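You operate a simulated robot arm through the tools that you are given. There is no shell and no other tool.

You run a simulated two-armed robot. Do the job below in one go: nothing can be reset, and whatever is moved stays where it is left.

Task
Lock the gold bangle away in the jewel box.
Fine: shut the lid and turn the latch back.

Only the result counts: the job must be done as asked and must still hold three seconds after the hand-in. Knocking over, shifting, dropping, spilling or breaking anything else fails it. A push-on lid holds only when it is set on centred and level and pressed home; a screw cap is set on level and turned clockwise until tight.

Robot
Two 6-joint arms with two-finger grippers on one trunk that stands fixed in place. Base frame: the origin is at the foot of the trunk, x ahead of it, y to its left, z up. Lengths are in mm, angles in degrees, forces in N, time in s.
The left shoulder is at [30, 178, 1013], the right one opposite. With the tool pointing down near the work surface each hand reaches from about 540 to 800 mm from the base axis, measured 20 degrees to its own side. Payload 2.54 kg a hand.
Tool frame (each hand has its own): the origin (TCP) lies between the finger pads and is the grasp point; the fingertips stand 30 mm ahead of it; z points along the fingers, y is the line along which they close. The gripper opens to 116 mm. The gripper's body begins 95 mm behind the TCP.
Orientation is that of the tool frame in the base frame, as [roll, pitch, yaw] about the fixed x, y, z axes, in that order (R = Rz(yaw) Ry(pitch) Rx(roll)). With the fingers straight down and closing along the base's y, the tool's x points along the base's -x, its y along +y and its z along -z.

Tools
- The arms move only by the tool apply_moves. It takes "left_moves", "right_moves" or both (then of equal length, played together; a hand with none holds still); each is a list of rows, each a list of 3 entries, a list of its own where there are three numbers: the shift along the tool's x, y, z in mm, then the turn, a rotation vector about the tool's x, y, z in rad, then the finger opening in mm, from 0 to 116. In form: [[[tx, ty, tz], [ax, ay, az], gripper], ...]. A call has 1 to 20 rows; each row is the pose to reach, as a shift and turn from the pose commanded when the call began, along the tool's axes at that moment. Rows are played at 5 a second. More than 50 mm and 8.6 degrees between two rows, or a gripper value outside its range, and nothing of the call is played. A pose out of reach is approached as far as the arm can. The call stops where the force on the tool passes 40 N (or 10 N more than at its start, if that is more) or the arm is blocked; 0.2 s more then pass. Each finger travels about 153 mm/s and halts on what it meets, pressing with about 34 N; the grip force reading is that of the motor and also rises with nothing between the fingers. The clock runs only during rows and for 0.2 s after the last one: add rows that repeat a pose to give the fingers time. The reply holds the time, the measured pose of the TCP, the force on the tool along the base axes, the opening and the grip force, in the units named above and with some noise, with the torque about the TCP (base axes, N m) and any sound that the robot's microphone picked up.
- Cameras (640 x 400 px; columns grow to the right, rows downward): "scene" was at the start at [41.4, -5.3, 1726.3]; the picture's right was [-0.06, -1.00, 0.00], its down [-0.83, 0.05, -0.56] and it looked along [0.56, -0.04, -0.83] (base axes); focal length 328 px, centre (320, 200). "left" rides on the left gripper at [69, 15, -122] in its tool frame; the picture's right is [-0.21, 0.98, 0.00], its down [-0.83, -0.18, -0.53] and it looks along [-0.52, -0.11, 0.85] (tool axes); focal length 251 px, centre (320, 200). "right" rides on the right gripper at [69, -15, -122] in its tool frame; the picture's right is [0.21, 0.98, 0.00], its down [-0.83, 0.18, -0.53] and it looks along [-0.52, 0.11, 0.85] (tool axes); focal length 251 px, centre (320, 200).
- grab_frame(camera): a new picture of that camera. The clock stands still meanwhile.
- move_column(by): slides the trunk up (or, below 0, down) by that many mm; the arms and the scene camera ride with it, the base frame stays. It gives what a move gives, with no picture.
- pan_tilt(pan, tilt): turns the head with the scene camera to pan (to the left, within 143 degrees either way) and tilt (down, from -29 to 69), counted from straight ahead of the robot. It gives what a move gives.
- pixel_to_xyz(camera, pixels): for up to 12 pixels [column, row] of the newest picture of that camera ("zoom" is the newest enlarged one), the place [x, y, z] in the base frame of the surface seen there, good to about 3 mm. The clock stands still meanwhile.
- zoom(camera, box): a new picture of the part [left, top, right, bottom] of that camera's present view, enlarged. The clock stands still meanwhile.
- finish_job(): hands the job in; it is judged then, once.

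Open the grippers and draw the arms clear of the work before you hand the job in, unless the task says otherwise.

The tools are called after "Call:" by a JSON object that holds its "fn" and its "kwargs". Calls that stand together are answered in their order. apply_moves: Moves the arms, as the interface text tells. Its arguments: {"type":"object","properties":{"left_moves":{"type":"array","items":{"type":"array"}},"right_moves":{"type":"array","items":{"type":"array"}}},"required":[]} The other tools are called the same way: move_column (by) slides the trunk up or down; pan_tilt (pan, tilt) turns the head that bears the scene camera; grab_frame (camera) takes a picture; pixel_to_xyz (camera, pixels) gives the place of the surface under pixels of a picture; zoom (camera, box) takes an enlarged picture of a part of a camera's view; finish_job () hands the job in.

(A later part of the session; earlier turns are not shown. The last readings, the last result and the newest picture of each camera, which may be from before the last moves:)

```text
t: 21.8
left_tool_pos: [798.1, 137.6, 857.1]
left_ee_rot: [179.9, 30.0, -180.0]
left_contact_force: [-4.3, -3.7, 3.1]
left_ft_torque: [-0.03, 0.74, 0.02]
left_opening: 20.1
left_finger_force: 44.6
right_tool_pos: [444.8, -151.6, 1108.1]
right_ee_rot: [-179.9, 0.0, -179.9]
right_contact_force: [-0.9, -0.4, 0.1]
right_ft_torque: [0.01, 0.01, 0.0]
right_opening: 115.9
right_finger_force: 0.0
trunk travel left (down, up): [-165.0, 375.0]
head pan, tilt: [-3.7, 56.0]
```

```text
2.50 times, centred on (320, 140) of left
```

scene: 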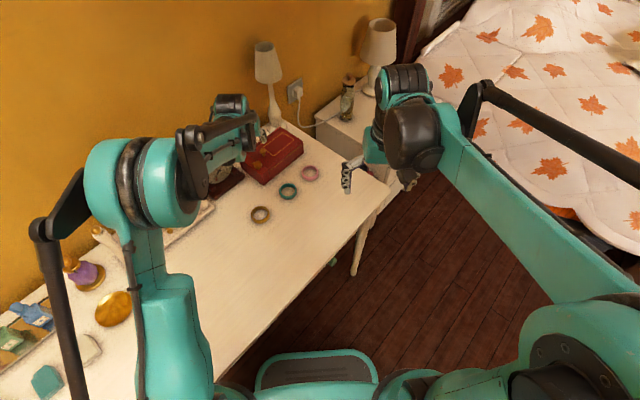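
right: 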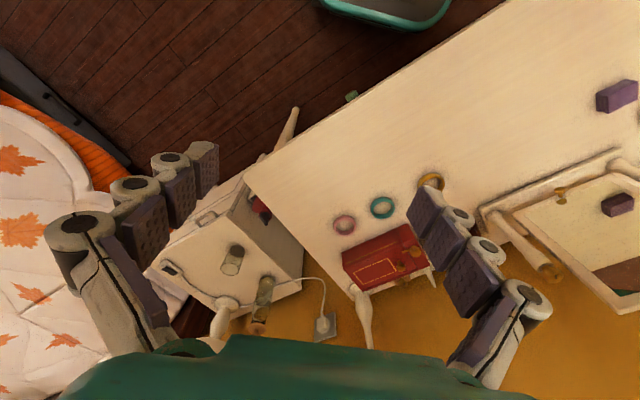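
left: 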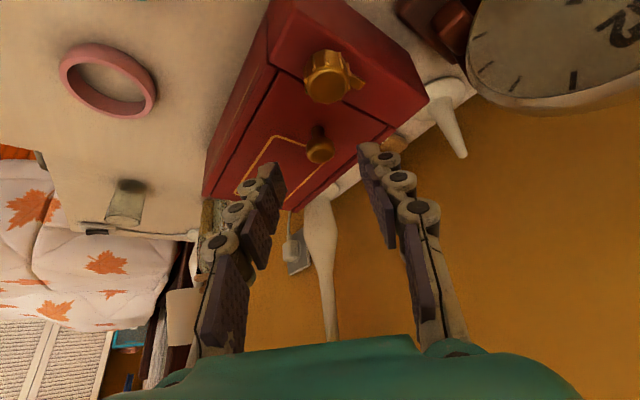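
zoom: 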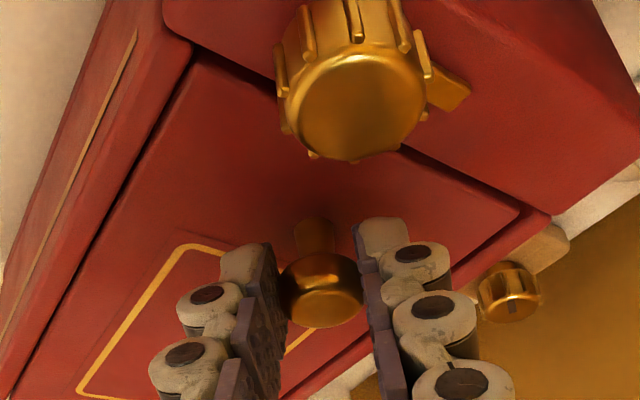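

The knob moved away from the latch in the view with only about 5 N resistance, so the lid seems to slide. I go on 10 mm further.

Call:
{"fn": "apply_moves", "kwargs": {"left_moves": [[[-2.2, -2.6, 1.3], [0, 0, 0], 12], [[-4.4, -5.2, 2.5], [0, 0, 0], 12], [[-6.1, -7.1, 3.5], [0, 0, 0], 12]]}}

Call:
{"fn": "zoom", "kwargs": {"camera": "left", "box": [220, 60, 420, 220]}}

Call:
{"fn": "zoom", "kwargs": {"camera": "scene", "box": [210, 100, 330, 200]}}

```text
t: 22.6
left_tool_pos: [803.4, 129.6, 856.4]
left_ee_rot: [179.9, 30.1, 180.0]
left_contact_force: [4.6, 4.0, 10.4]
left_ft_torque: [0.14, 0.58, 0.06]
left_opening: 20.4
left_finger_force: 44.8
right_tool_pos: [444.9, -150.8, 1107.7]
right_ee_rot: [-180.0, 0.0, -179.9]
right_contact_force: [0.1, 0.0, -1.2]
right_ft_torque: [-0.01, -0.03, 0.0]
right_opening: 115.9
right_finger_force: 0.0
trunk travel left (down, up): [-165.0, 375.0]
head pan, tilt: [-3.7, 56.0]
```

```text
2.50 times, centred on (320, 140) of left
```

zoom: 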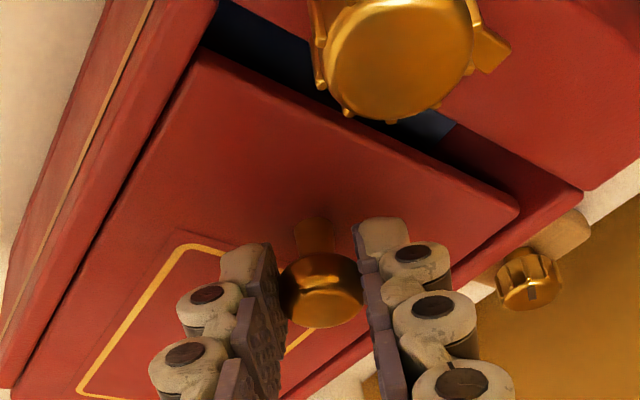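

```text
4.00 times, centred on (270, 150) of scene
```

zoom: 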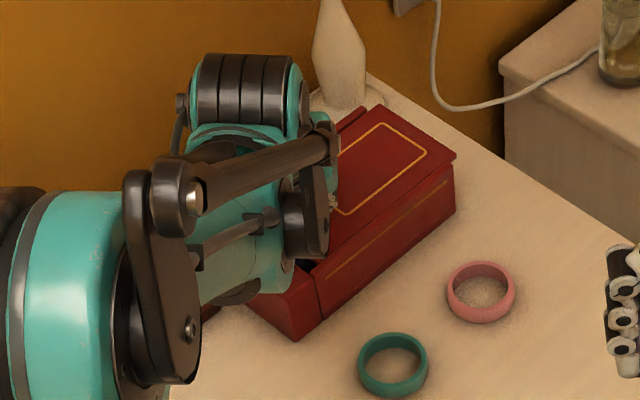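

The lid clearly slides, a 14 mm gap with a dark interior has opened. I continue 25 mm further, easing up half a millimetre to relieve the downward pressing.

Call:
{"fn": "apply_moves", "kwargs": {"left_moves": [[[-3.3, -3.5, 1.3], [0, 0, 0], 12], [[-6.4, -7.1, 3.1], [0, 0, 0], 12], [[-9.5, -10.6, 4.8], [0, 0, 0], 12], [[-12.6, -14.2, 6.6], [0, 0, 0], 12], [[-15.5, -17.7, 8.4], [0, 0, 0], 12]]}}

Call:
{"fn": "zoom", "kwargs": {"camera": "left", "box": [220, 60, 420, 220]}}

```text
t: 23.8
left_tool_pos: [821.0, 114.2, 857.5]
left_ee_rot: [180.0, 30.0, 180.0]
left_contact_force: [9.7, 9.4, 9.5]
left_ft_torque: [0.24, -0.06, 0.11]
left_opening: 20.6
left_finger_force: 44.9
right_tool_pos: [444.4, -150.4, 1108.8]
right_ee_rot: [-180.0, 0.0, 180.0]
right_contact_force: [0.2, 0.5, 0.7]
right_ft_torque: [-0.06, 0.02, 0.01]
right_opening: 115.8
right_finger_force: 0.1
trunk travel left (down, up): [-165.0, 375.0]
head pan, tilt: [-3.7, 56.0]
```

```text
2.50 times, centred on (320, 140) of left
```

zoom: 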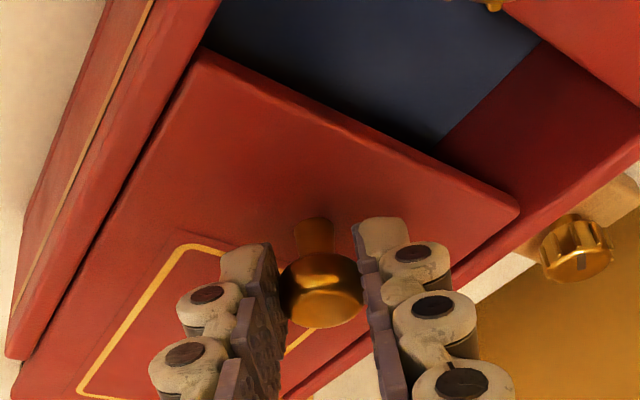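

Sideways force of about 13 N towards +x+y shows my line drifts slightly across the rails. I correct 1.3 mm back and continue 20 mm more.

Call:
{"fn": "apply_moves", "kwargs": {"left_moves": [[[-2.0, 0.5, 0.5], [0, 0, 0], 12], [[-5.6, -2.3, 2.2], [0, 0, 0], 12], [[-8.7, -5.7, 4.0], [0, 0, 0], 12], [[-11.7, -9.3, 5.8], [0, 0, 0], 12], [[-14.6, -12.8, 7.5], [0, 0, 0], 12]]}}

Call:
{"fn": "zoom", "kwargs": {"camera": "left", "box": [220, 40, 420, 220]}}

```text
t: 25.0
left_tool_pos: [838.0, 97.0, 856.7]
left_ee_rot: [179.9, 29.8, 179.9]
left_contact_force: [-7.1, -6.3, -4.4]
left_ft_torque: [-0.2, 0.9, -0.12]
left_opening: 20.4
left_finger_force: 44.8
right_tool_pos: [445.5, -151.8, 1108.1]
right_ee_rot: [180.0, 0.1, -179.9]
right_contact_force: [0.1, -0.3, 0.3]
right_ft_torque: [-0.01, 0.0, -0.03]
right_opening: 115.7
right_finger_force: 0.1
trunk travel left (down, up): [-165.0, 375.0]
head pan, tilt: [-3.7, 56.0]
```

```text
2.22 times, centred on (320, 130) of left
```

zoom: 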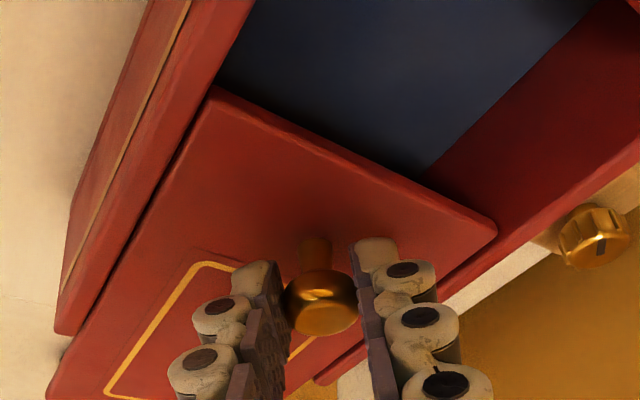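

The lid has now slid about 60 mm with moderate side forces. I go 16 mm further, correcting 0.7 mm back the other way.

Call:
{"fn": "apply_moves", "kwargs": {"left_moves": [[[-1.8, -3.3, 1.2], [0, 0, 0], 12], [[-4.3, -6.2, 2.6], [0, 0, 0], 12], [[-6.7, -9.0, 4.0], [0, 0, 0], 12], [[-9.1, -11.8, 5.4], [0, 0, 0], 12]]}}

Call:
{"fn": "grab_frame", "kwargs": {"camera": "left"}}

Call:
{"fn": "grab_frame", "kwargs": {"camera": "scene"}}

```text
t: 26.0
left_tool_pos: [847.5, 85.4, 857.3]
left_ee_rot: [-180.0, 30.0, 180.0]
left_contact_force: [-10.6, -11.5, -4.5]
left_ft_torque: [-0.24, 0.38, -0.12]
left_opening: 20.3
left_finger_force: 44.8
right_tool_pos: [444.4, -153.0, 1107.3]
right_ee_rot: [180.0, 0.0, 180.0]
right_contact_force: [-0.2, 0.1, 0.0]
right_ft_torque: [0.0, 0.0, -0.01]
right_opening: 115.9
right_finger_force: 0.1
trunk travel left (down, up): [-165.0, 375.0]
head pan, tilt: [-3.7, 56.0]
```

```text
taken
```

left: 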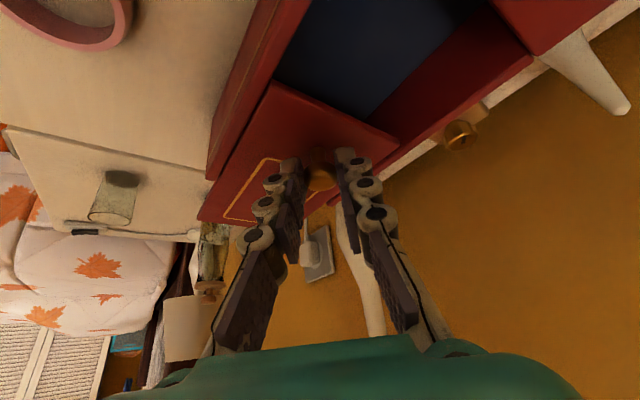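

```text
taken
```

scene: 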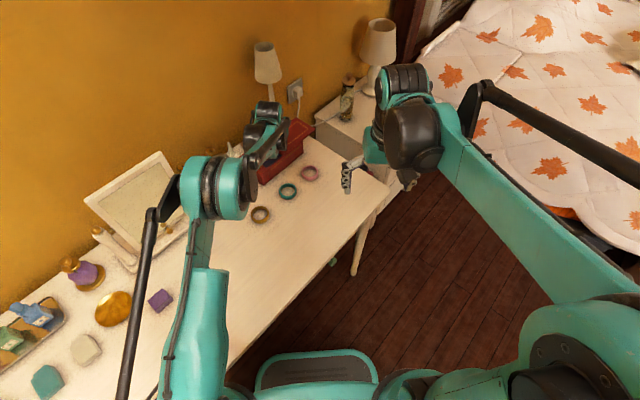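

The lid is now open by about 75 mm and well under control. I relieve the side force by 1.2 mm, release the knob and back off along the tool axis.

Call:
{"fn": "apply_moves", "kwargs": {"left_moves": [[[1.0, -1.2, -0.6], [0, 0, 0], 12], [[1.0, -1.2, -0.6], [0, 0, 0], 30], [[1.0, -1.2, -0.6], [0, 0, 0], 50], [[1.0, -1.2, -0.6], [0, 0, 0], 50], [[1.0, -1.2, -25], [0, 0, 0], 50], [[1.0, -1.2, -60], [0, 0, 0], 50]]}}

Call:
{"fn": "grab_frame", "kwargs": {"camera": "left"}}

Call:
{"fn": "grab_frame", "kwargs": {"camera": "scene"}}

```text
t: 27.4
left_tool_pos: [817.6, 87.5, 910.4]
left_ee_rot: [180.0, 29.9, 179.9]
left_contact_force: [-1.0, -0.3, -0.2]
left_ft_torque: [0.04, -0.02, 0.01]
left_opening: 49.9
left_finger_force: 0.1
right_tool_pos: [443.1, -151.3, 1109.2]
right_ee_rot: [-179.9, 0.0, -180.0]
right_contact_force: [-0.4, 0.3, 0.0]
right_ft_torque: [0.0, -0.04, 0.02]
right_opening: 115.9
right_finger_force: 0.0
trunk travel left (down, up): [-165.0, 375.0]
head pan, tilt: [-3.7, 56.0]
```

```text
taken
```

left: 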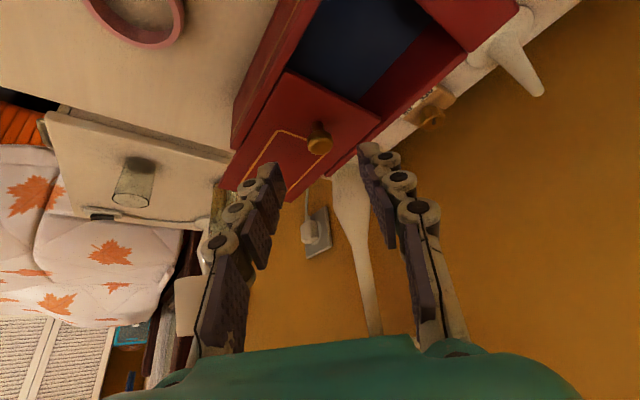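

```text
taken
```

scene: 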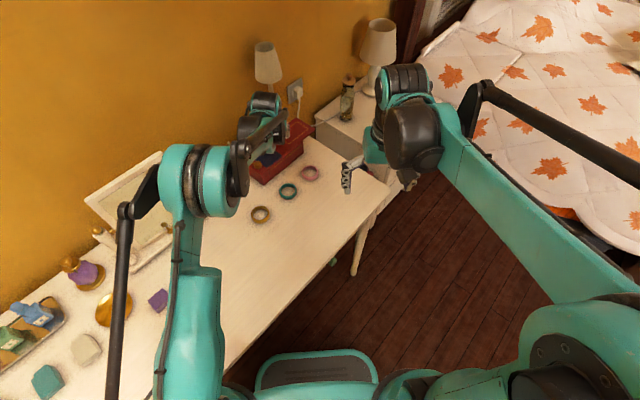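

The lid stays open. I retreat upward and back from the box, keeping the tilt, before levelling the hand.

Call:
{"fn": "apply_moves", "kwargs": {"left_moves": [[[20, 12, -35], [0, 0, 0], 50], [[35, 24, -70], [0, 0, 0], 50], [[45, 36, -95], [0, 0, 0], 50], [[45, 48, -95], [0, 0, 0], 50]]}}

Call:
{"fn": "apply_moves", "kwargs": {"left_moves": [[[0, 0, 0], [0, 0.131, 0], 50], [[0, 0, 0], [0, 0.262, 0], 50], [[0, 0, 0], [0, 0.393, 0], 50], [[0, 0, 0], [0, 0.5236, 0], 50]]}}

Call:
{"fn": "grab_frame", "kwargs": {"camera": "left"}}

```text
t: 28.4
left_tool_pos: [731.6, 134.3, 969.8]
left_ee_rot: [180.0, 30.1, 179.9]
left_contact_force: [0.3, 0.0, -0.1]
left_ft_torque: [0.0, 0.03, 0.04]
left_opening: 49.9
left_finger_force: 0.1
right_tool_pos: [446.5, -151.5, 1106.8]
right_ee_rot: [180.0, 0.0, 179.9]
right_contact_force: [0.6, -0.3, -0.7]
right_ft_torque: [0.01, 0.02, -0.03]
right_opening: 116.0
right_finger_force: 0.0
trunk travel left (down, up): [-165.0, 375.0]
head pan, tilt: [-3.7, 56.0]
```

```text
t: 29.4
left_tool_pos: [731.8, 134.6, 969.6]
left_ee_rot: [179.9, -0.1, 179.9]
left_contact_force: [0.2, 0.6, -0.2]
left_ft_torque: [0.04, 0.01, 0.0]
left_opening: 50.0
left_finger_force: 0.1
right_tool_pos: [446.4, -152.0, 1107.4]
right_ee_rot: [180.0, -0.1, -179.9]
right_contact_force: [0.4, 0.0, 0.0]
right_ft_torque: [0.01, -0.01, 0.02]
right_opening: 116.1
right_finger_force: 0.1
trunk travel left (down, up): [-165.0, 375.0]
head pan, tilt: [-3.7, 56.0]
```

```text
taken
```

left: 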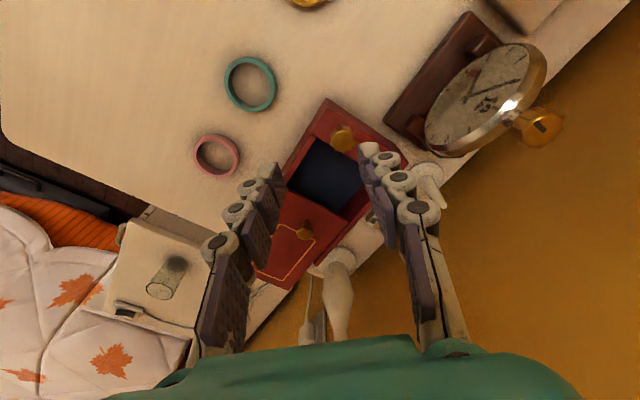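

The level view shows the opening at (325,175) between the block and the lid. I zoom in and measure the opening's edges and floor.

Call:
{"fn": "zoom", "kwargs": {"camera": "left", "box": [260, 90, 420, 210]}}

Call:
{"fn": "pixel_to_xyz", "kwargs": {"camera": "left", "pixels": [[325, 175], [316, 140], [292, 190], [345, 214], [305, 165], [330, 195], [340, 160], [300, 200], [343, 138], [306, 230], [320, 105], [287, 180]]}}

```text
3.33 times, centred on (340, 150) of left
```

zoom: 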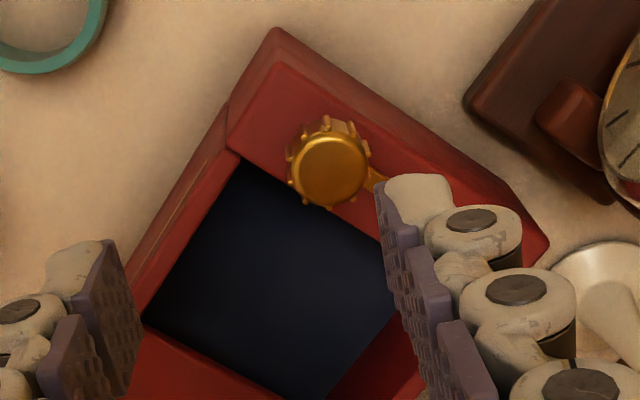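

```text
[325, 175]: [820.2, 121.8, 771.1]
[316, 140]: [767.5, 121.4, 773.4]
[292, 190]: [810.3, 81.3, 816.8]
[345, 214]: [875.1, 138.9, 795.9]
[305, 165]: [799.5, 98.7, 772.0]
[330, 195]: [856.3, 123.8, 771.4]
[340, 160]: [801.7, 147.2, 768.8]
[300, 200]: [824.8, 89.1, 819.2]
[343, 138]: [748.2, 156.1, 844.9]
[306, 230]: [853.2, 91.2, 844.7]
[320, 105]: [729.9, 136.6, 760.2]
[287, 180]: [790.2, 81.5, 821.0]
```

The floor is at z≈771. I query the top edges of the opening: front rail inner edge, block edge and lid edge.

Call:
{"fn": "pixel_to_xyz", "kwargs": {"camera": "zoom", "pixels": [[232, 155], [195, 215], [150, 290], [255, 158], [282, 176], [345, 215], [370, 230], [150, 335], [220, 370], [270, 395], [235, 160], [400, 330]]}}

```text
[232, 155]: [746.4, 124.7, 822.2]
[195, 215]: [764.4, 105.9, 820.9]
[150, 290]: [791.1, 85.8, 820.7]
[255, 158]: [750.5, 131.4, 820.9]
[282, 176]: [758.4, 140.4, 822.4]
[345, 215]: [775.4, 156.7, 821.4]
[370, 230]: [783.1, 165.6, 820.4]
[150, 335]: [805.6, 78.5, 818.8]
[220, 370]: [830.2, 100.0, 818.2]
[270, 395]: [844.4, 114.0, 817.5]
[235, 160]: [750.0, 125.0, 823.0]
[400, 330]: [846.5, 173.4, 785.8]
```

The opening is about 77 mm wide along the slide. I check with the scene camera whether the box itself is still where it was.

Call:
{"fn": "zoom", "kwargs": {"camera": "scene", "box": [210, 100, 330, 200]}}

Call:
{"fn": "pixel_to_xyz", "kwargs": {"camera": "left", "pixels": [[324, 99], [322, 110], [309, 129], [405, 163], [288, 178], [254, 262], [258, 268], [310, 160], [335, 205], [350, 205], [372, 205], [360, 215]]}}

```text
4.00 times, centred on (270, 150) of scene
```

zoom: 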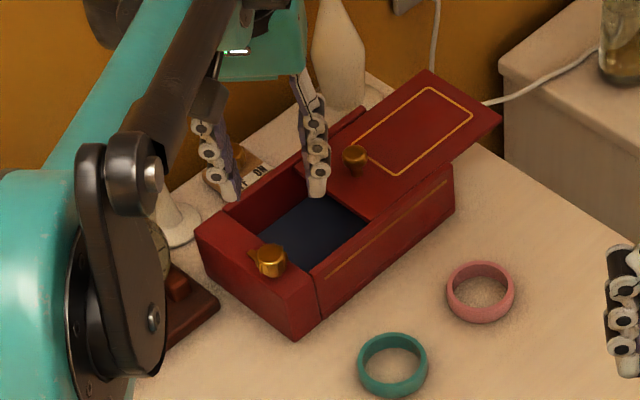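

```text
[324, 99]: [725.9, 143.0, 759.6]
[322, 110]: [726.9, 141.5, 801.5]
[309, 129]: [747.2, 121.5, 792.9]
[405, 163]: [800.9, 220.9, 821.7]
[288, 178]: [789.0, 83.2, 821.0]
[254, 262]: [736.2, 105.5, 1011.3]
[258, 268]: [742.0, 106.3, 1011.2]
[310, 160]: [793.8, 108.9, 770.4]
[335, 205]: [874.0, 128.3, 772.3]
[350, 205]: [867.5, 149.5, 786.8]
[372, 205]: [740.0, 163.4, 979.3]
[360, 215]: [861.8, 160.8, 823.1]
```

The box hasn't moved; the opening centre is at about (811,136). I test tool-down reach over the opening at a safe height (z≈895, x up to 790).

Call:
{"fn": "apply_moves", "kwargs": {"left_moves": [[[-20, 0, 30], [0, 0, 0], 50], [[-40, 0, 60], [0, 0, 0], 50], [[-58, 0, 72], [0, 0, 0], 50], [[-58, 0, 72], [0, 0, 0], 50]]}}

```text
t: 30.4
left_tool_pos: [790.4, 133.6, 898.4]
left_ee_rot: [179.9, 0.0, 179.9]
left_contact_force: [-0.3, -0.1, -0.1]
left_ft_torque: [0.02, 0.02, 0.0]
left_opening: 50.2
left_finger_force: 0.0
right_tool_pos: [443.6, -152.4, 1107.8]
right_ee_rot: [180.0, 0.0, -180.0]
right_contact_force: [-0.8, 0.3, 0.1]
right_ft_torque: [-0.01, -0.01, 0.02]
right_opening: 116.0
right_finger_force: 0.0
trunk travel left (down, up): [-165.0, 375.0]
head pan, tilt: [-3.7, 56.0]
```

It reaches (790,134,898) tool-down without complaint. I test a bit further, x=815, still at this height.

Call:
{"fn": "apply_moves", "kwargs": {"left_moves": [[[-12, 0, 0], [0, 0, 0], 50], [[-25, 0, 0], [0, 0, 0], 50], [[-25, 0, 0], [0, 0, 0], 50]]}}

```text
t: 31.2
left_tool_pos: [807.9, 133.4, 898.1]
left_ee_rot: [-180.0, 0.1, 179.9]
left_contact_force: [-0.3, 0.2, -0.5]
left_ft_torque: [0.03, 0.0, -0.01]
left_opening: 50.1
left_finger_force: 0.2
left hand out of reach, approached as far as the arm can: row 2, 3
right_tool_pos: [445.2, -153.0, 1108.2]
right_ee_rot: [179.9, 0.0, 180.0]
right_contact_force: [0.5, -0.7, -0.8]
right_ft_torque: [-0.02, 0.03, 0.0]
right_opening: 116.1
right_finger_force: 0.1
trunk travel left (down, up): [-165.0, 375.0]
head pan, tilt: [-3.7, 56.0]
```

Tool-down reach at this height ends at x≈808, and a lower trunk gives more. I lift away from the box and travel back over the gold bangle, turning the hand to yaw 135 (closing across the box's short side).

Call:
{"fn": "apply_moves", "kwargs": {"left_moves": [[[0, 0, -35], [0, 0, 0], 40], [[20, 0, -65], [0, 0, 0], 30], [[60, 0, -65], [0, 0, 0.131], 24], [[100, 0, -65], [0, 0, 0.262], 24], [[140, 0, -65], [0, 0, 0.393], 24], [[180, 0, -65], [0, 0, 0.524], 24], [[215, 0, -65], [0, 0, 0.654], 24], [[232, 0, -65], [0, 0, 0.785], 24], [[232, 0, -65], [0, 0, 0.785], 24]]}}

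Call:
{"fn": "move_column", "kwargs": {"by": -100}}

Call:
{"fn": "grab_frame", "kwargs": {"camera": "left"}}

Call:
{"fn": "grab_frame", "kwargs": {"camera": "scene"}}

```text
t: 33.2
left_tool_pos: [572.4, 136.1, 962.1]
left_ee_rot: [180.0, 0.0, 134.9]
left_contact_force: [0.0, -0.8, 0.2]
left_ft_torque: [-0.02, 0.01, -0.01]
left_opening: 23.9
left_finger_force: 0.0
right_tool_pos: [444.0, -153.1, 1107.7]
right_ee_rot: [179.9, 0.0, 180.0]
right_contact_force: [-0.1, -0.7, 0.3]
right_ft_torque: [-0.03, -0.01, -0.02]
right_opening: 116.2
right_finger_force: 0.0
trunk travel left (down, up): [-165.0, 375.0]
head pan, tilt: [-3.7, 56.0]
```

```text
t: 34.5
left_tool_pos: [571.2, 136.4, 862.7]
left_ee_rot: [180.0, 0.0, 135.0]
left_contact_force: [0.5, 0.3, -0.1]
left_ft_torque: [0.0, 0.02, 0.03]
left_opening: 24.0
left_finger_force: 0.1
right_tool_pos: [444.9, -152.1, 1007.2]
right_ee_rot: [180.0, 0.0, -179.9]
right_contact_force: [-0.5, -0.6, 0.6]
right_ft_torque: [0.0, -0.01, 0.02]
right_opening: 116.2
right_finger_force: 0.0
trunk travel left (down, up): [-65.0, 475.0]
head pan, tilt: [-3.7, 56.0]
```

```text
taken
```

left: 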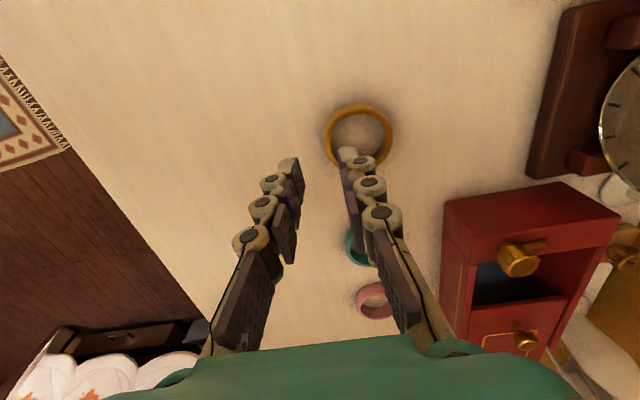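

```text
taken
```

scene: 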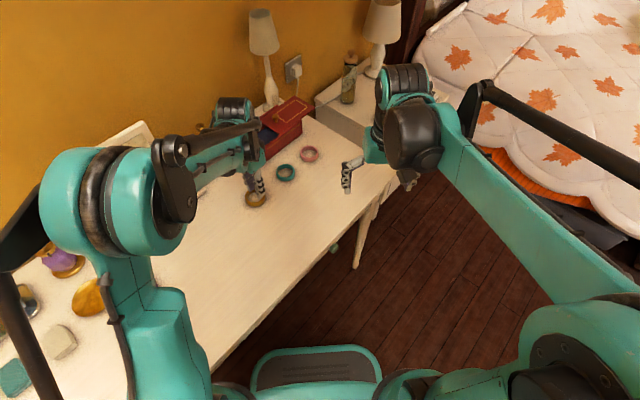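

The gold bangle shows at (358,137) in the left view, ahead of the fingers. I zoom in to measure its rim.

Call:
{"fn": "zoom", "kwargs": {"camera": "left", "box": [300, 90, 420, 180]}}

```text
4.44 times, centred on (360, 135) of left
```

zoom: 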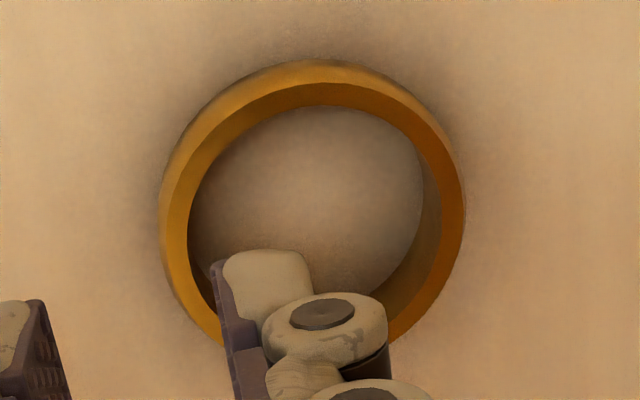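

I measure several points on the bangle's top rim in this zoom.

Call:
{"fn": "pixel_to_xyz", "kwargs": {"camera": "zoom", "pixels": [[166, 215], [175, 215], [187, 215], [320, 65], [320, 80], [320, 95], [455, 200], [448, 180], [460, 215], [215, 112], [190, 295], [425, 310]]}}

```text
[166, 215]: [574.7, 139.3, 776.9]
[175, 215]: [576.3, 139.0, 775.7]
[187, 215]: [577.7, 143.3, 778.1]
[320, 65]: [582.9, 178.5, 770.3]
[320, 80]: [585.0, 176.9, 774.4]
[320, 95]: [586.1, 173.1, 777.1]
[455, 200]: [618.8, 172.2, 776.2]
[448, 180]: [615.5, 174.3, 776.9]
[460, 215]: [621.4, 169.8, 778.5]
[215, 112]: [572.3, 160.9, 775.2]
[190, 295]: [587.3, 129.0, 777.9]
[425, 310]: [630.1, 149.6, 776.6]
```

The bangle's centre fits at about (600,152.5). I move the TCP to straddle its near rim, (582.6,135.1), tips still 20 mm above it, and check.

Call:
{"fn": "apply_moves", "kwargs": {"left_moves": [[[-4, 3.4, 16], [0, 0, 0], 24], [[-8.5, 6.8, 32], [0, 0, 0], 24], [[-8.5, 6.8, 32], [0, 0, 0], 24]]}}

Call:
{"fn": "zoom", "kwargs": {"camera": "left", "box": [260, 110, 420, 210]}}

Call:
{"fn": "zoom", "kwargs": {"camera": "scene", "box": [210, 140, 310, 220]}}

```text
t: 35.3
left_tool_pos: [581.6, 133.1, 829.5]
left_ee_rot: [-180.0, 0.0, 135.0]
left_contact_force: [-0.3, 0.3, 0.0]
left_ft_torque: [0.0, 0.03, -0.01]
left_opening: 24.0
left_finger_force: 0.1
right_tool_pos: [445.0, -152.2, 1008.3]
right_ee_rot: [-180.0, 0.0, -180.0]
right_contact_force: [0.7, 1.1, 0.5]
right_ft_torque: [0.0, -0.01, 0.03]
right_opening: 116.1
right_finger_force: 0.1
trunk travel left (down, up): [-65.0, 475.0]
head pan, tilt: [-3.7, 56.0]
```

```text
4.00 times, centred on (340, 160) of left
```

zoom: 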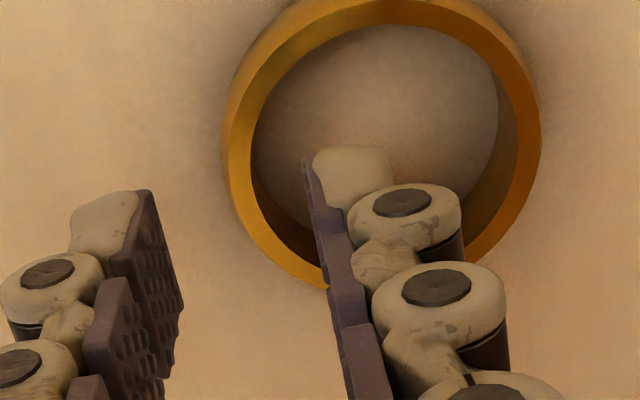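

```text
5.00 times, centred on (260, 180) of scene
```

zoom: 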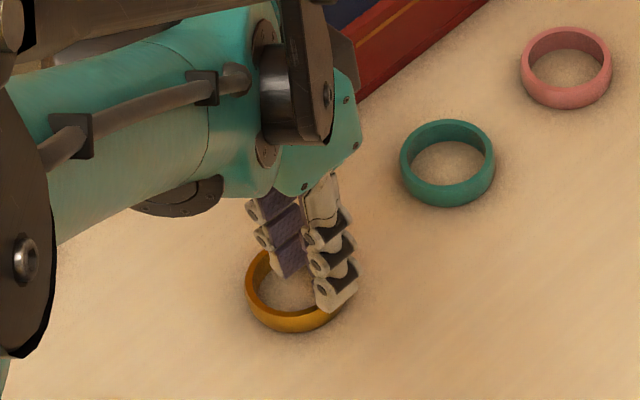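

Projection of the ring agrees with the estimate; the centre is about 1.5 mm off along tool x and 1.3 mm along tool y. I correct, descend so the tips are about 4 mm above the table, then close on the rim.

Call:
{"fn": "apply_moves", "kwargs": {"left_moves": [[[1.5, 1.3, 0], [0, 0, 0], 24], [[1.5, 1.3, 15], [0, 0, 0], 24], [[1.5, 1.3, 28], [0, 0, 0], 24], [[1.5, 1.3, 36], [0, 0, 0], 24], [[1.5, 1.3, 36], [0, 0, 0], 24]]}}

Call:
{"fn": "zoom", "kwargs": {"camera": "left", "box": [260, 110, 420, 210]}}

```text
t: 36.5
left_tool_pos: [584.4, 137.1, 793.4]
left_ee_rot: [-179.9, 0.1, 135.0]
left_contact_force: [0.8, 0.3, 0.2]
left_ft_torque: [-0.02, 0.01, -0.01]
left_opening: 24.1
left_finger_force: 0.1
right_tool_pos: [445.9, -153.3, 1007.5]
right_ee_rot: [180.0, -0.1, -180.0]
right_contact_force: [0.4, 0.5, -0.3]
right_ft_torque: [-0.02, -0.02, -0.01]
right_opening: 116.2
right_finger_force: 0.1
trunk travel left (down, up): [-65.0, 475.0]
head pan, tilt: [-3.7, 56.0]
```

```text
4.00 times, centred on (340, 160) of left
```

zoom: 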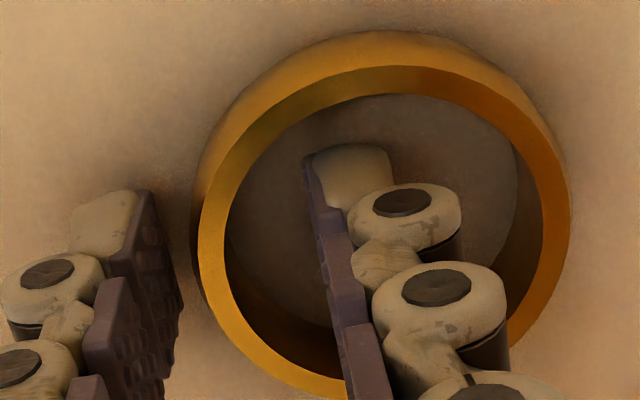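

The fingers straddle the near rim, one inside and one outside, with no contact yet. I close on the rim.

Call:
{"fn": "apply_moves", "kwargs": {"left_moves": [[[0, 0, 0], [0, 0, 0], 16], [[0, 0, 0], [0, 0, 0], 10], [[0, 0, 0], [0, 0, 0], 5], [[0, 0, 0], [0, 0, 0], 0], [[0, 0, 0], [0, 0, 0], 0]]}}

Call:
{"fn": "zoom", "kwargs": {"camera": "left", "box": [260, 110, 420, 210]}}

```text
t: 37.7
left_tool_pos: [584.7, 136.9, 794.8]
left_ee_rot: [180.0, -0.1, 135.0]
left_contact_force: [0.6, -0.2, -0.2]
left_ft_torque: [-0.02, 0.02, 0.01]
left_opening: 6.0
left_finger_force: 33.8
right_tool_pos: [445.9, -151.7, 1007.1]
right_ee_rot: [-180.0, 0.0, 179.9]
right_contact_force: [0.5, 0.8, 0.2]
right_ft_torque: [0.01, 0.0, 0.01]
right_opening: 116.2
right_finger_force: 0.1
trunk travel left (down, up): [-65.0, 475.0]
head pan, tilt: [-3.7, 56.0]
```

```text
4.00 times, centred on (340, 160) of left
```

zoom: 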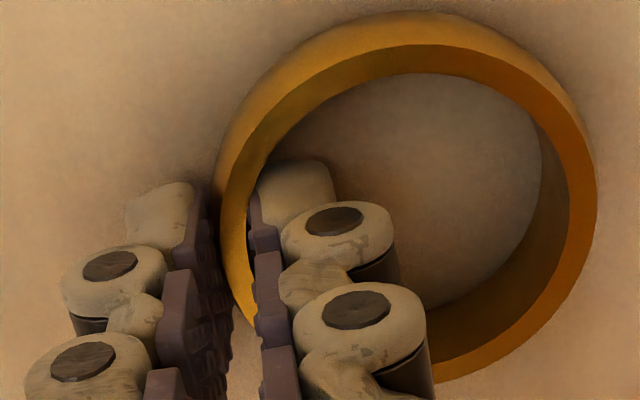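

The bangle's rim is held (opening 6.0, 34 N). I lift it straight up 175 mm, then lower the trunk by 60 for more reach.

Call:
{"fn": "apply_moves", "kwargs": {"left_moves": [[[0, 0, -15], [0, 0, 0], 0], [[0, 0, -35], [0, 0, 0], 0], [[0, 0, -70], [0, 0, 0], 0], [[0, 0, -105], [0, 0, 0], 0], [[0, 0, -140], [0, 0, 0], 0], [[0, 0, -175], [0, 0, 0], 0]]}}

Call:
{"fn": "move_column", "kwargs": {"by": -60}}

Call:
{"fn": "grab_frame", "kwargs": {"camera": "left"}}

Call:
{"fn": "grab_frame", "kwargs": {"camera": "scene"}}

```text
t: 39.1
left_tool_pos: [580.8, 139.0, 969.9]
left_ee_rot: [-179.9, 0.1, 135.0]
left_contact_force: [1.4, -0.2, -0.6]
left_ft_torque: [-0.02, 0.0, 0.0]
left_opening: 5.8
left_finger_force: 34.1
right_tool_pos: [445.3, -153.2, 1008.6]
right_ee_rot: [179.9, 0.0, -179.9]
right_contact_force: [-0.2, 0.7, 0.1]
right_ft_torque: [-0.02, -0.04, -0.01]
right_opening: 116.1
right_finger_force: 0.2
trunk travel left (down, up): [-65.0, 475.0]
head pan, tilt: [-3.7, 56.0]
```

```text
t: 40.1
left_tool_pos: [580.6, 138.5, 909.9]
left_ee_rot: [-179.9, 0.1, 135.0]
left_contact_force: [-1.2, 1.0, 0.0]
left_ft_torque: [0.0, 0.0, -0.02]
left_opening: 6.0
left_finger_force: 33.4
right_tool_pos: [445.3, -151.3, 948.7]
right_ee_rot: [-180.0, 0.0, 180.0]
right_contact_force: [-1.5, 0.1, 0.0]
right_ft_torque: [0.01, 0.0, -0.03]
right_opening: 115.8
right_finger_force: 0.1
trunk travel left (down, up): [-5.0, 535.0]
head pan, tilt: [-3.7, 56.0]
```

```text
taken
```

left: 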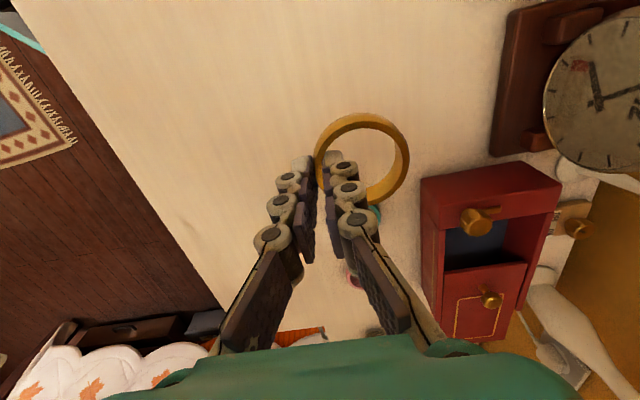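

```text
taken
```

scene: 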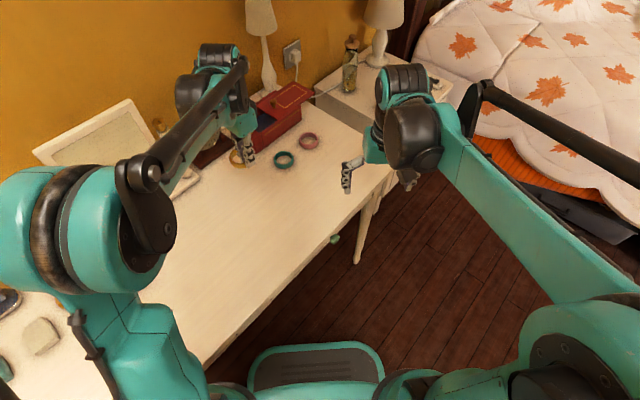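

The bangle is held securely and clear. I carry it over the opening at z≈910, TCP target (800,123).

Call:
{"fn": "apply_moves", "kwargs": {"left_moves": [[[-30, 26, 0], [0, 0, 0], 0], [[-63, 55, 0], [0, 0, 0], 0], [[-96, 83, 0], [0, 0, 0], 0], [[-128, 111, 0], [0, 0, 0], 0], [[-152, 131, 0], [0, 0, 0], 0], [[-165.5, 143.3, 0], [0, 0, 0], 0], [[-165.5, 143.3, 0], [0, 0, 0], 0]]}}

Call:
{"fn": "grab_frame", "kwargs": {"camera": "left"}}

Call:
{"fn": "zoom", "kwargs": {"camera": "scene", "box": [210, 60, 330, 160]}}

```text
t: 41.7
left_tool_pos: [778.4, 125.4, 902.6]
left_ee_rot: [-179.9, 0.0, 135.0]
left_contact_force: [0.3, -0.5, 0.3]
left_ft_torque: [-0.03, 0.01, 0.01]
left_opening: 6.0
left_finger_force: 34.1
left hand out of reach, approached as far as the arm can: row 5, 6, 7
right_tool_pos: [446.3, -152.9, 947.6]
right_ee_rot: [180.0, 0.0, 179.9]
right_contact_force: [0.2, -0.5, 0.1]
right_ft_torque: [-0.04, -0.01, -0.02]
right_opening: 115.9
right_finger_force: 0.0
trunk travel left (down, up): [-5.0, 535.0]
head pan, tilt: [-3.7, 56.0]
```

```text
taken
```

left: 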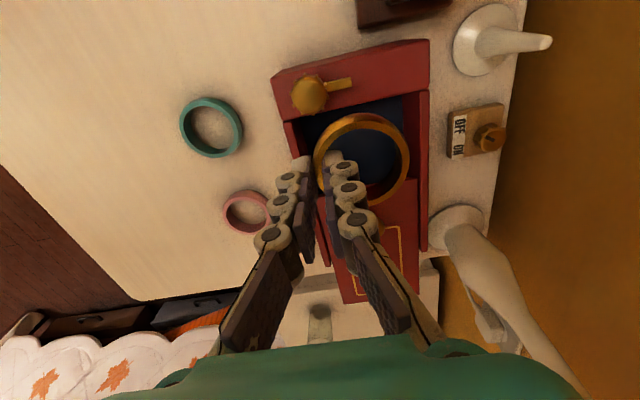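

```text
4.00 times, centred on (270, 110) of scene
```

zoom: 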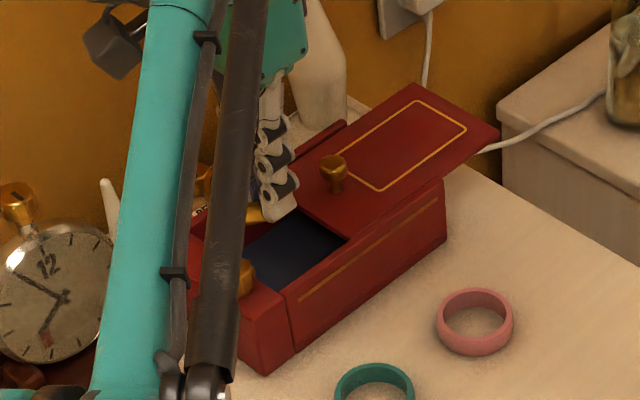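

The arm stopped at (778,125,903): the shoulder is now a little too low for this height. I raise the trunk by 45, then move to hover over the opening at z≈880.

Call:
{"fn": "move_column", "kwargs": {"by": 45}}

Call:
{"fn": "apply_moves", "kwargs": {"left_moves": [[[-2, 1, 30], [0, 0, 0], 0], [[-8, 6, 55], [0, 0, 0], 0], [[-17.1, 13.2, 67.6], [0, 0, 0], 0], [[-17.1, 13.2, 67.6], [0, 0, 0], 0]]}}

Call:
{"fn": "grab_frame", "kwargs": {"camera": "left"}}

Call:
{"fn": "zoom", "kwargs": {"camera": "left", "box": [240, 40, 480, 220]}}

```text
t: 42.6
left_tool_pos: [779.1, 124.8, 948.3]
left_ee_rot: [-180.0, 0.1, 135.0]
left_contact_force: [0.7, 0.6, -1.4]
left_ft_torque: [-0.02, 0.05, -0.01]
left_opening: 6.1
left_finger_force: 34.1
right_tool_pos: [445.9, -152.2, 993.6]
right_ee_rot: [180.0, 0.0, -180.0]
right_contact_force: [0.7, 0.3, -0.7]
right_ft_torque: [0.0, 0.03, 0.0]
right_opening: 115.8
right_finger_force: 0.0
trunk travel left (down, up): [-50.0, 490.0]
head pan, tilt: [-3.7, 56.0]
```

```text
t: 43.6
left_tool_pos: [797.0, 122.5, 877.5]
left_ee_rot: [-179.9, -0.1, 135.0]
left_contact_force: [0.2, 0.2, 0.1]
left_ft_torque: [-0.02, -0.01, 0.0]
left_opening: 6.1
left_finger_force: 33.9
left hand out of reach, approached as far as the arm can: row 3, 4
right_tool_pos: [445.6, -152.7, 993.5]
right_ee_rot: [180.0, 0.0, -179.9]
right_contact_force: [0.3, -0.6, 0.4]
right_ft_torque: [0.03, 0.0, 0.01]
right_opening: 115.9
right_finger_force: 0.1
trunk travel left (down, up): [-50.0, 490.0]
head pan, tilt: [-3.7, 56.0]
```

```text
taken
```

left: 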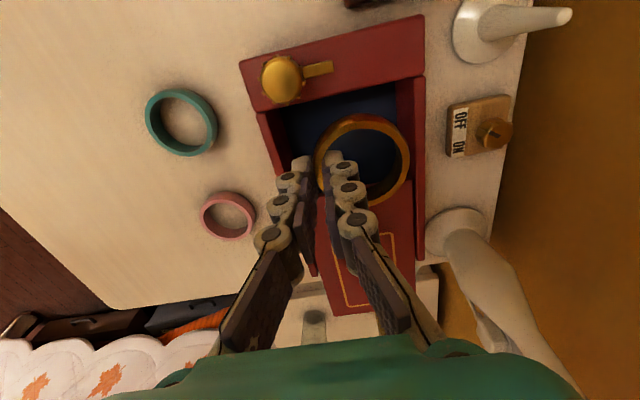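

```text
2.22 times, centred on (360, 130) of left
```

zoom: 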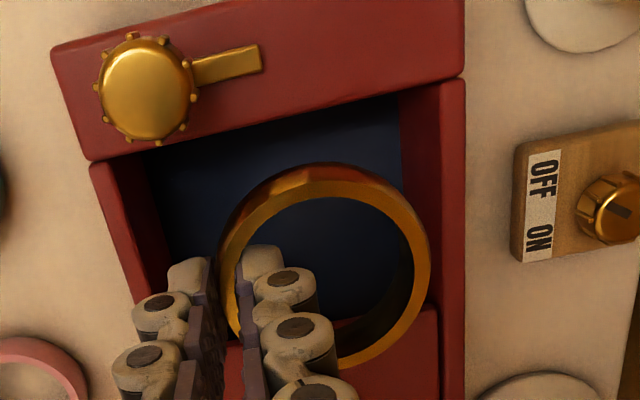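

The ring projects centrally into the opening, with roughly 10 mm margin to block and lid and 16 mm to each rail. I lower it straight down by 66 mm, ending a few mm above the box floor.

Call:
{"fn": "apply_moves", "kwargs": {"left_moves": [[[0, 0, 12], [0, 0, 0], 0], [[0, 0, 24], [0, 0, 0], 0], [[0, 0, 36], [0, 0, 0], 0], [[0, 0, 48], [0, 0, 0], 0], [[0, 0, 58], [0, 0, 0], 0], [[0, 0, 66], [0, 0, 0], 0], [[0, 0, 66], [0, 0, 0], 0]]}}

Call:
{"fn": "zoom", "kwargs": {"camera": "left", "box": [240, 60, 480, 240]}}

```text
t: 45.2
left_tool_pos: [796.7, 122.5, 815.3]
left_ee_rot: [-180.0, 0.0, 135.0]
left_contact_force: [0.0, -0.2, 0.1]
left_ft_torque: [-0.01, 0.02, -0.02]
left_opening: 5.8
left_finger_force: 33.5
right_tool_pos: [445.7, -152.1, 992.3]
right_ee_rot: [179.9, 0.0, -180.0]
right_contact_force: [0.5, 0.0, 0.1]
right_ft_torque: [0.01, 0.01, 0.0]
right_opening: 116.1
right_finger_force: 0.1
trunk travel left (down, up): [-50.0, 490.0]
head pan, tilt: [-3.7, 56.0]
```

```text
2.22 times, centred on (360, 150) of left
```

zoom: 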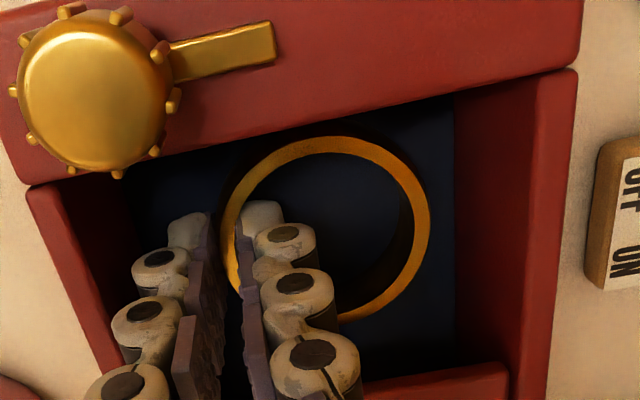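

The ring is inside the box with its bottom near z 780, no contact. I lower 8 mm more and open the fingers gently to 16 mm.

Call:
{"fn": "apply_moves", "kwargs": {"left_moves": [[[0, 0, 4], [0, 0, 0], 0], [[0, 0, 8], [0, 0, 0], 0], [[0, 0, 8], [0, 0, 0], 0], [[0, 0, 8], [0, 0, 0], 10], [[0, 0, 8], [0, 0, 0], 16], [[0, 0, 8], [0, 0, 0], 16]]}}

Call:
{"fn": "zoom", "kwargs": {"camera": "left", "box": [240, 60, 480, 240]}}

```text
t: 46.6
left_tool_pos: [796.6, 123.4, 806.8]
left_ee_rot: [180.0, 0.0, 135.1]
left_contact_force: [0.5, -0.3, 1.1]
left_ft_torque: [-0.02, -0.01, -0.01]
left_opening: 16.3
left_finger_force: 0.2
right_tool_pos: [444.6, -152.8, 992.8]
right_ee_rot: [180.0, 0.0, 179.9]
right_contact_force: [-0.2, -0.1, 0.0]
right_ft_torque: [0.0, 0.01, 0.02]
right_opening: 116.3
right_finger_force: 0.1
trunk travel left (down, up): [-50.0, 490.0]
head pan, tilt: [-3.7, 56.0]
```

```text
2.22 times, centred on (360, 150) of left
```

zoom: 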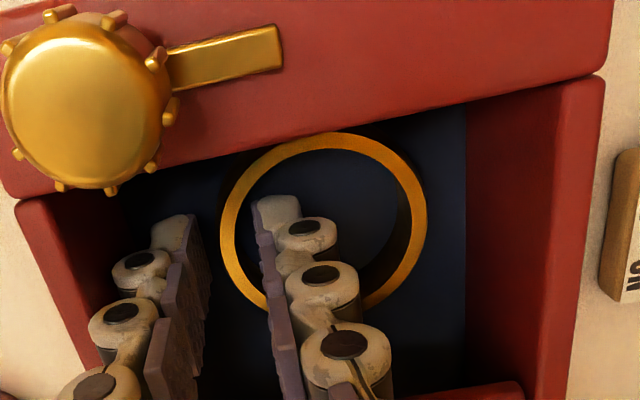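

The bangle lies released on the box floor, both fingers clear of it. I withdraw straight up.

Call:
{"fn": "apply_moves", "kwargs": {"left_moves": [[[0, 0, -10], [0, 0, 0], 16], [[0, 0, -25], [0, 0, 0], 16], [[0, 0, -45], [0, 0, 0], 16], [[0, 0, -62], [0, 0, 0], 16], [[5, -4, -75], [0, 0, 0], 16], [[20, -17, -105], [0, 0, 0], 30], [[35, -30, -130], [0, 0, 0], 50]]}}

Call:
{"fn": "grab_frame", "kwargs": {"camera": "left"}}

Call:
{"fn": "zoom", "kwargs": {"camera": "scene", "box": [210, 80, 330, 180]}}

```text
t: 48.2
left_tool_pos: [752.9, 127.4, 936.0]
left_ee_rot: [-180.0, -0.1, 135.0]
left_contact_force: [-0.1, -0.2, 0.6]
left_ft_torque: [0.01, -0.01, 0.03]
left_opening: 50.1
left_finger_force: 0.1
right_tool_pos: [445.3, -152.6, 993.9]
right_ee_rot: [179.9, 0.0, 180.0]
right_contact_force: [-0.3, -0.3, -1.0]
right_ft_torque: [-0.04, -0.02, 0.02]
right_opening: 115.9
right_finger_force: 0.1
trunk travel left (down, up): [-50.0, 490.0]
head pan, tilt: [-3.7, 56.0]
```

```text
taken
```

left: 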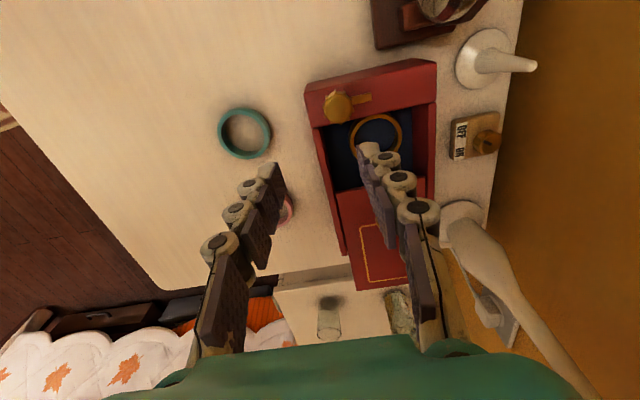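

```text
4.00 times, centred on (270, 130) of scene
```

zoom: 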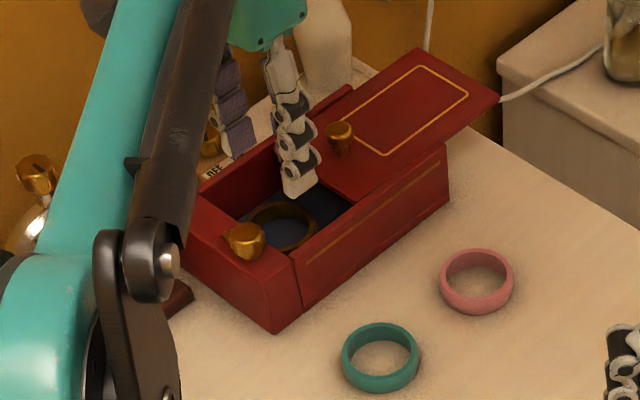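

The scene view shows the gold bangle lying in the box. I raise the trunk back by 115 mm, where the tilted reach for the lid knob worked before, and turn the hand back to yaw 180.

Call:
{"fn": "move_column", "kwargs": {"by": 115}}

Call:
{"fn": "apply_moves", "kwargs": {"left_moves": [[[0, 0, 15], [0, 0, -0.131], 50], [[0, 0, 30], [0, 0, -0.262], 50], [[0, 0, 45], [0, 0, -0.393], 50], [[0, 0, 60], [0, 0, -0.524], 50], [[0, 0, 75], [0, 0, -0.654], 50], [[0, 0, 85], [0, 0, -0.785], 50]]}}

Call:
{"fn": "apply_moves", "kwargs": {"left_moves": [[[0, -10, 0], [0, -0.131, 0], 50], [[0, -20, 0], [0, -0.262, 0], 50], [[0, -30, 0], [0, -0.393, 0], 50], [[0, -40, 0], [0, -0.5236, 0], 50], [[0, -40, 0], [0, -0.5236, 0], 50]]}}

Call:
{"fn": "grab_frame", "kwargs": {"camera": "left"}}

```text
t: 49.7
left_tool_pos: [752.9, 126.5, 1050.5]
left_ee_rot: [180.0, 0.0, 134.9]
left_contact_force: [0.3, 0.9, -0.4]
left_ft_torque: [0.0, -0.01, -0.02]
left_opening: 50.3
left_finger_force: 0.0
right_tool_pos: [444.5, -152.1, 1107.3]
right_ee_rot: [-180.0, 0.1, 180.0]
right_contact_force: [0.6, -0.2, -0.5]
right_ft_torque: [0.02, 0.01, 0.0]
right_opening: 116.0
right_finger_force: 0.0
trunk travel left (down, up): [-165.0, 375.0]
head pan, tilt: [-3.7, 56.0]
```

```text
t: 51.1
left_tool_pos: [751.4, 125.3, 965.9]
left_ee_rot: [-180.0, 0.0, -179.9]
left_contact_force: [0.1, 0.1, 0.1]
left_ft_torque: [0.02, 0.0, 0.04]
left_opening: 50.0
left_finger_force: 0.0
right_tool_pos: [445.0, -151.3, 1109.8]
right_ee_rot: [180.0, 0.1, -179.8]
right_contact_force: [0.7, 0.3, 0.0]
right_ft_torque: [0.01, -0.01, 0.02]
right_opening: 116.4
right_finger_force: 0.1
trunk travel left (down, up): [-165.0, 375.0]
head pan, tilt: [-3.7, 56.0]
```

```text
t: 52.3
left_tool_pos: [751.5, 86.4, 965.3]
left_ee_rot: [180.0, 30.1, -179.9]
left_contact_force: [-0.3, 0.0, -0.4]
left_ft_torque: [0.0, 0.01, 0.01]
left_opening: 49.8
left_finger_force: 0.1
right_tool_pos: [445.9, -152.5, 1107.1]
right_ee_rot: [180.0, 0.0, 180.0]
right_contact_force: [0.6, 0.1, -0.4]
right_ft_torque: [-0.02, 0.03, 0.0]
right_opening: 115.9
right_finger_force: 0.1
trunk travel left (down, up): [-165.0, 375.0]
head pan, tilt: [-3.7, 56.0]
```

```text
taken
```

left: 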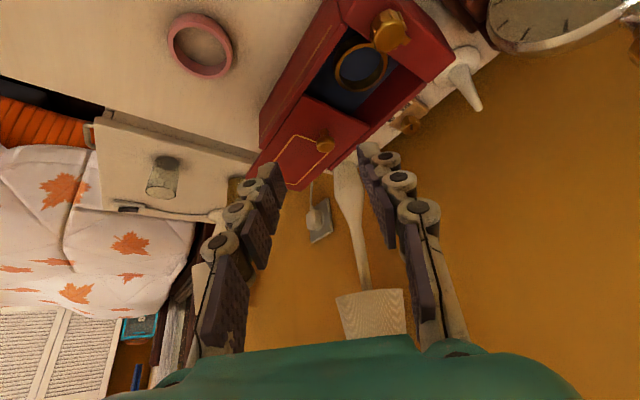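

The hand is tilted at (751.5,86.5,965); the lid knob shows at (325,145) and the bangle lies well inside at (360,68). I measure the knob.

Call:
{"fn": "zoom", "kwargs": {"camera": "left", "box": [280, 100, 380, 190]}}

Call:
{"fn": "pixel_to_xyz", "kwargs": {"camera": "left", "pixels": [[325, 145], [325, 149], [318, 147], [332, 147], [325, 137], [360, 68], [345, 65], [385, 65], [360, 88], [388, 30]]}}

```text
4.44 times, centred on (330, 145) of left
```

zoom: 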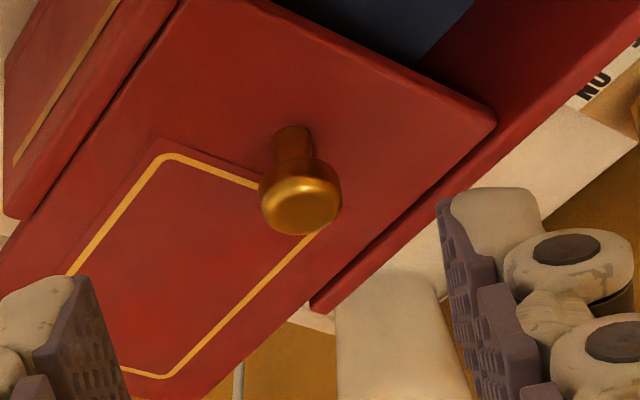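

```text
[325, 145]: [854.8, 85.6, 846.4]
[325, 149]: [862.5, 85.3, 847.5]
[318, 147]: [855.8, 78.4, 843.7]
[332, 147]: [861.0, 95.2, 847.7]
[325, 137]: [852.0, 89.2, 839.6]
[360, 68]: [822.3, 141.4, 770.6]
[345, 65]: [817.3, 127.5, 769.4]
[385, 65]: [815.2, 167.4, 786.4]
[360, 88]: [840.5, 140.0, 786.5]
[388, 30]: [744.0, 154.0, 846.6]
```

The knob's head centre is near (857,86.5,841). I move to a hover 40 mm short of it along the tilted axis.

Call:
{"fn": "apply_moves", "kwargs": {"left_moves": [[[-10, 0, 34], [0, 0, 0], 50], [[-20, 0, 68], [0, 0, 0], 50], [[-29.2, 0, 102.4], [0, 0, 0], 50], [[-29.2, 0, 102.4], [0, 0, 0], 50]]}}

Call:
{"fn": "zoom", "kwargs": {"camera": "left", "box": [240, 100, 400, 200]}}

```text
t: 53.3
left_tool_pos: [826.5, 86.4, 891.9]
left_ee_rot: [180.0, 30.1, 179.9]
left_contact_force: [-0.3, -0.3, -0.2]
left_ft_torque: [-0.01, -0.06, -0.01]
left_opening: 50.0
left_finger_force: 0.1
right_tool_pos: [443.7, -150.9, 1107.9]
right_ee_rot: [180.0, 0.0, 180.0]
right_contact_force: [0.0, -0.1, -0.6]
right_ft_torque: [0.03, 0.0, -0.02]
right_opening: 116.1
right_finger_force: 0.2
trunk travel left (down, up): [-165.0, 375.0]
head pan, tilt: [-3.7, 56.0]
```

```text
4.00 times, centred on (320, 150) of left
```

zoom: 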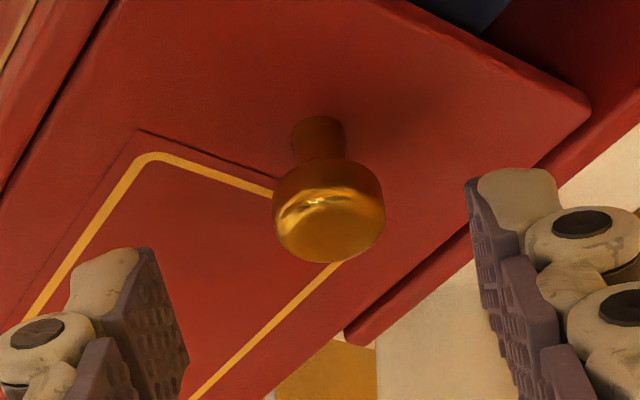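

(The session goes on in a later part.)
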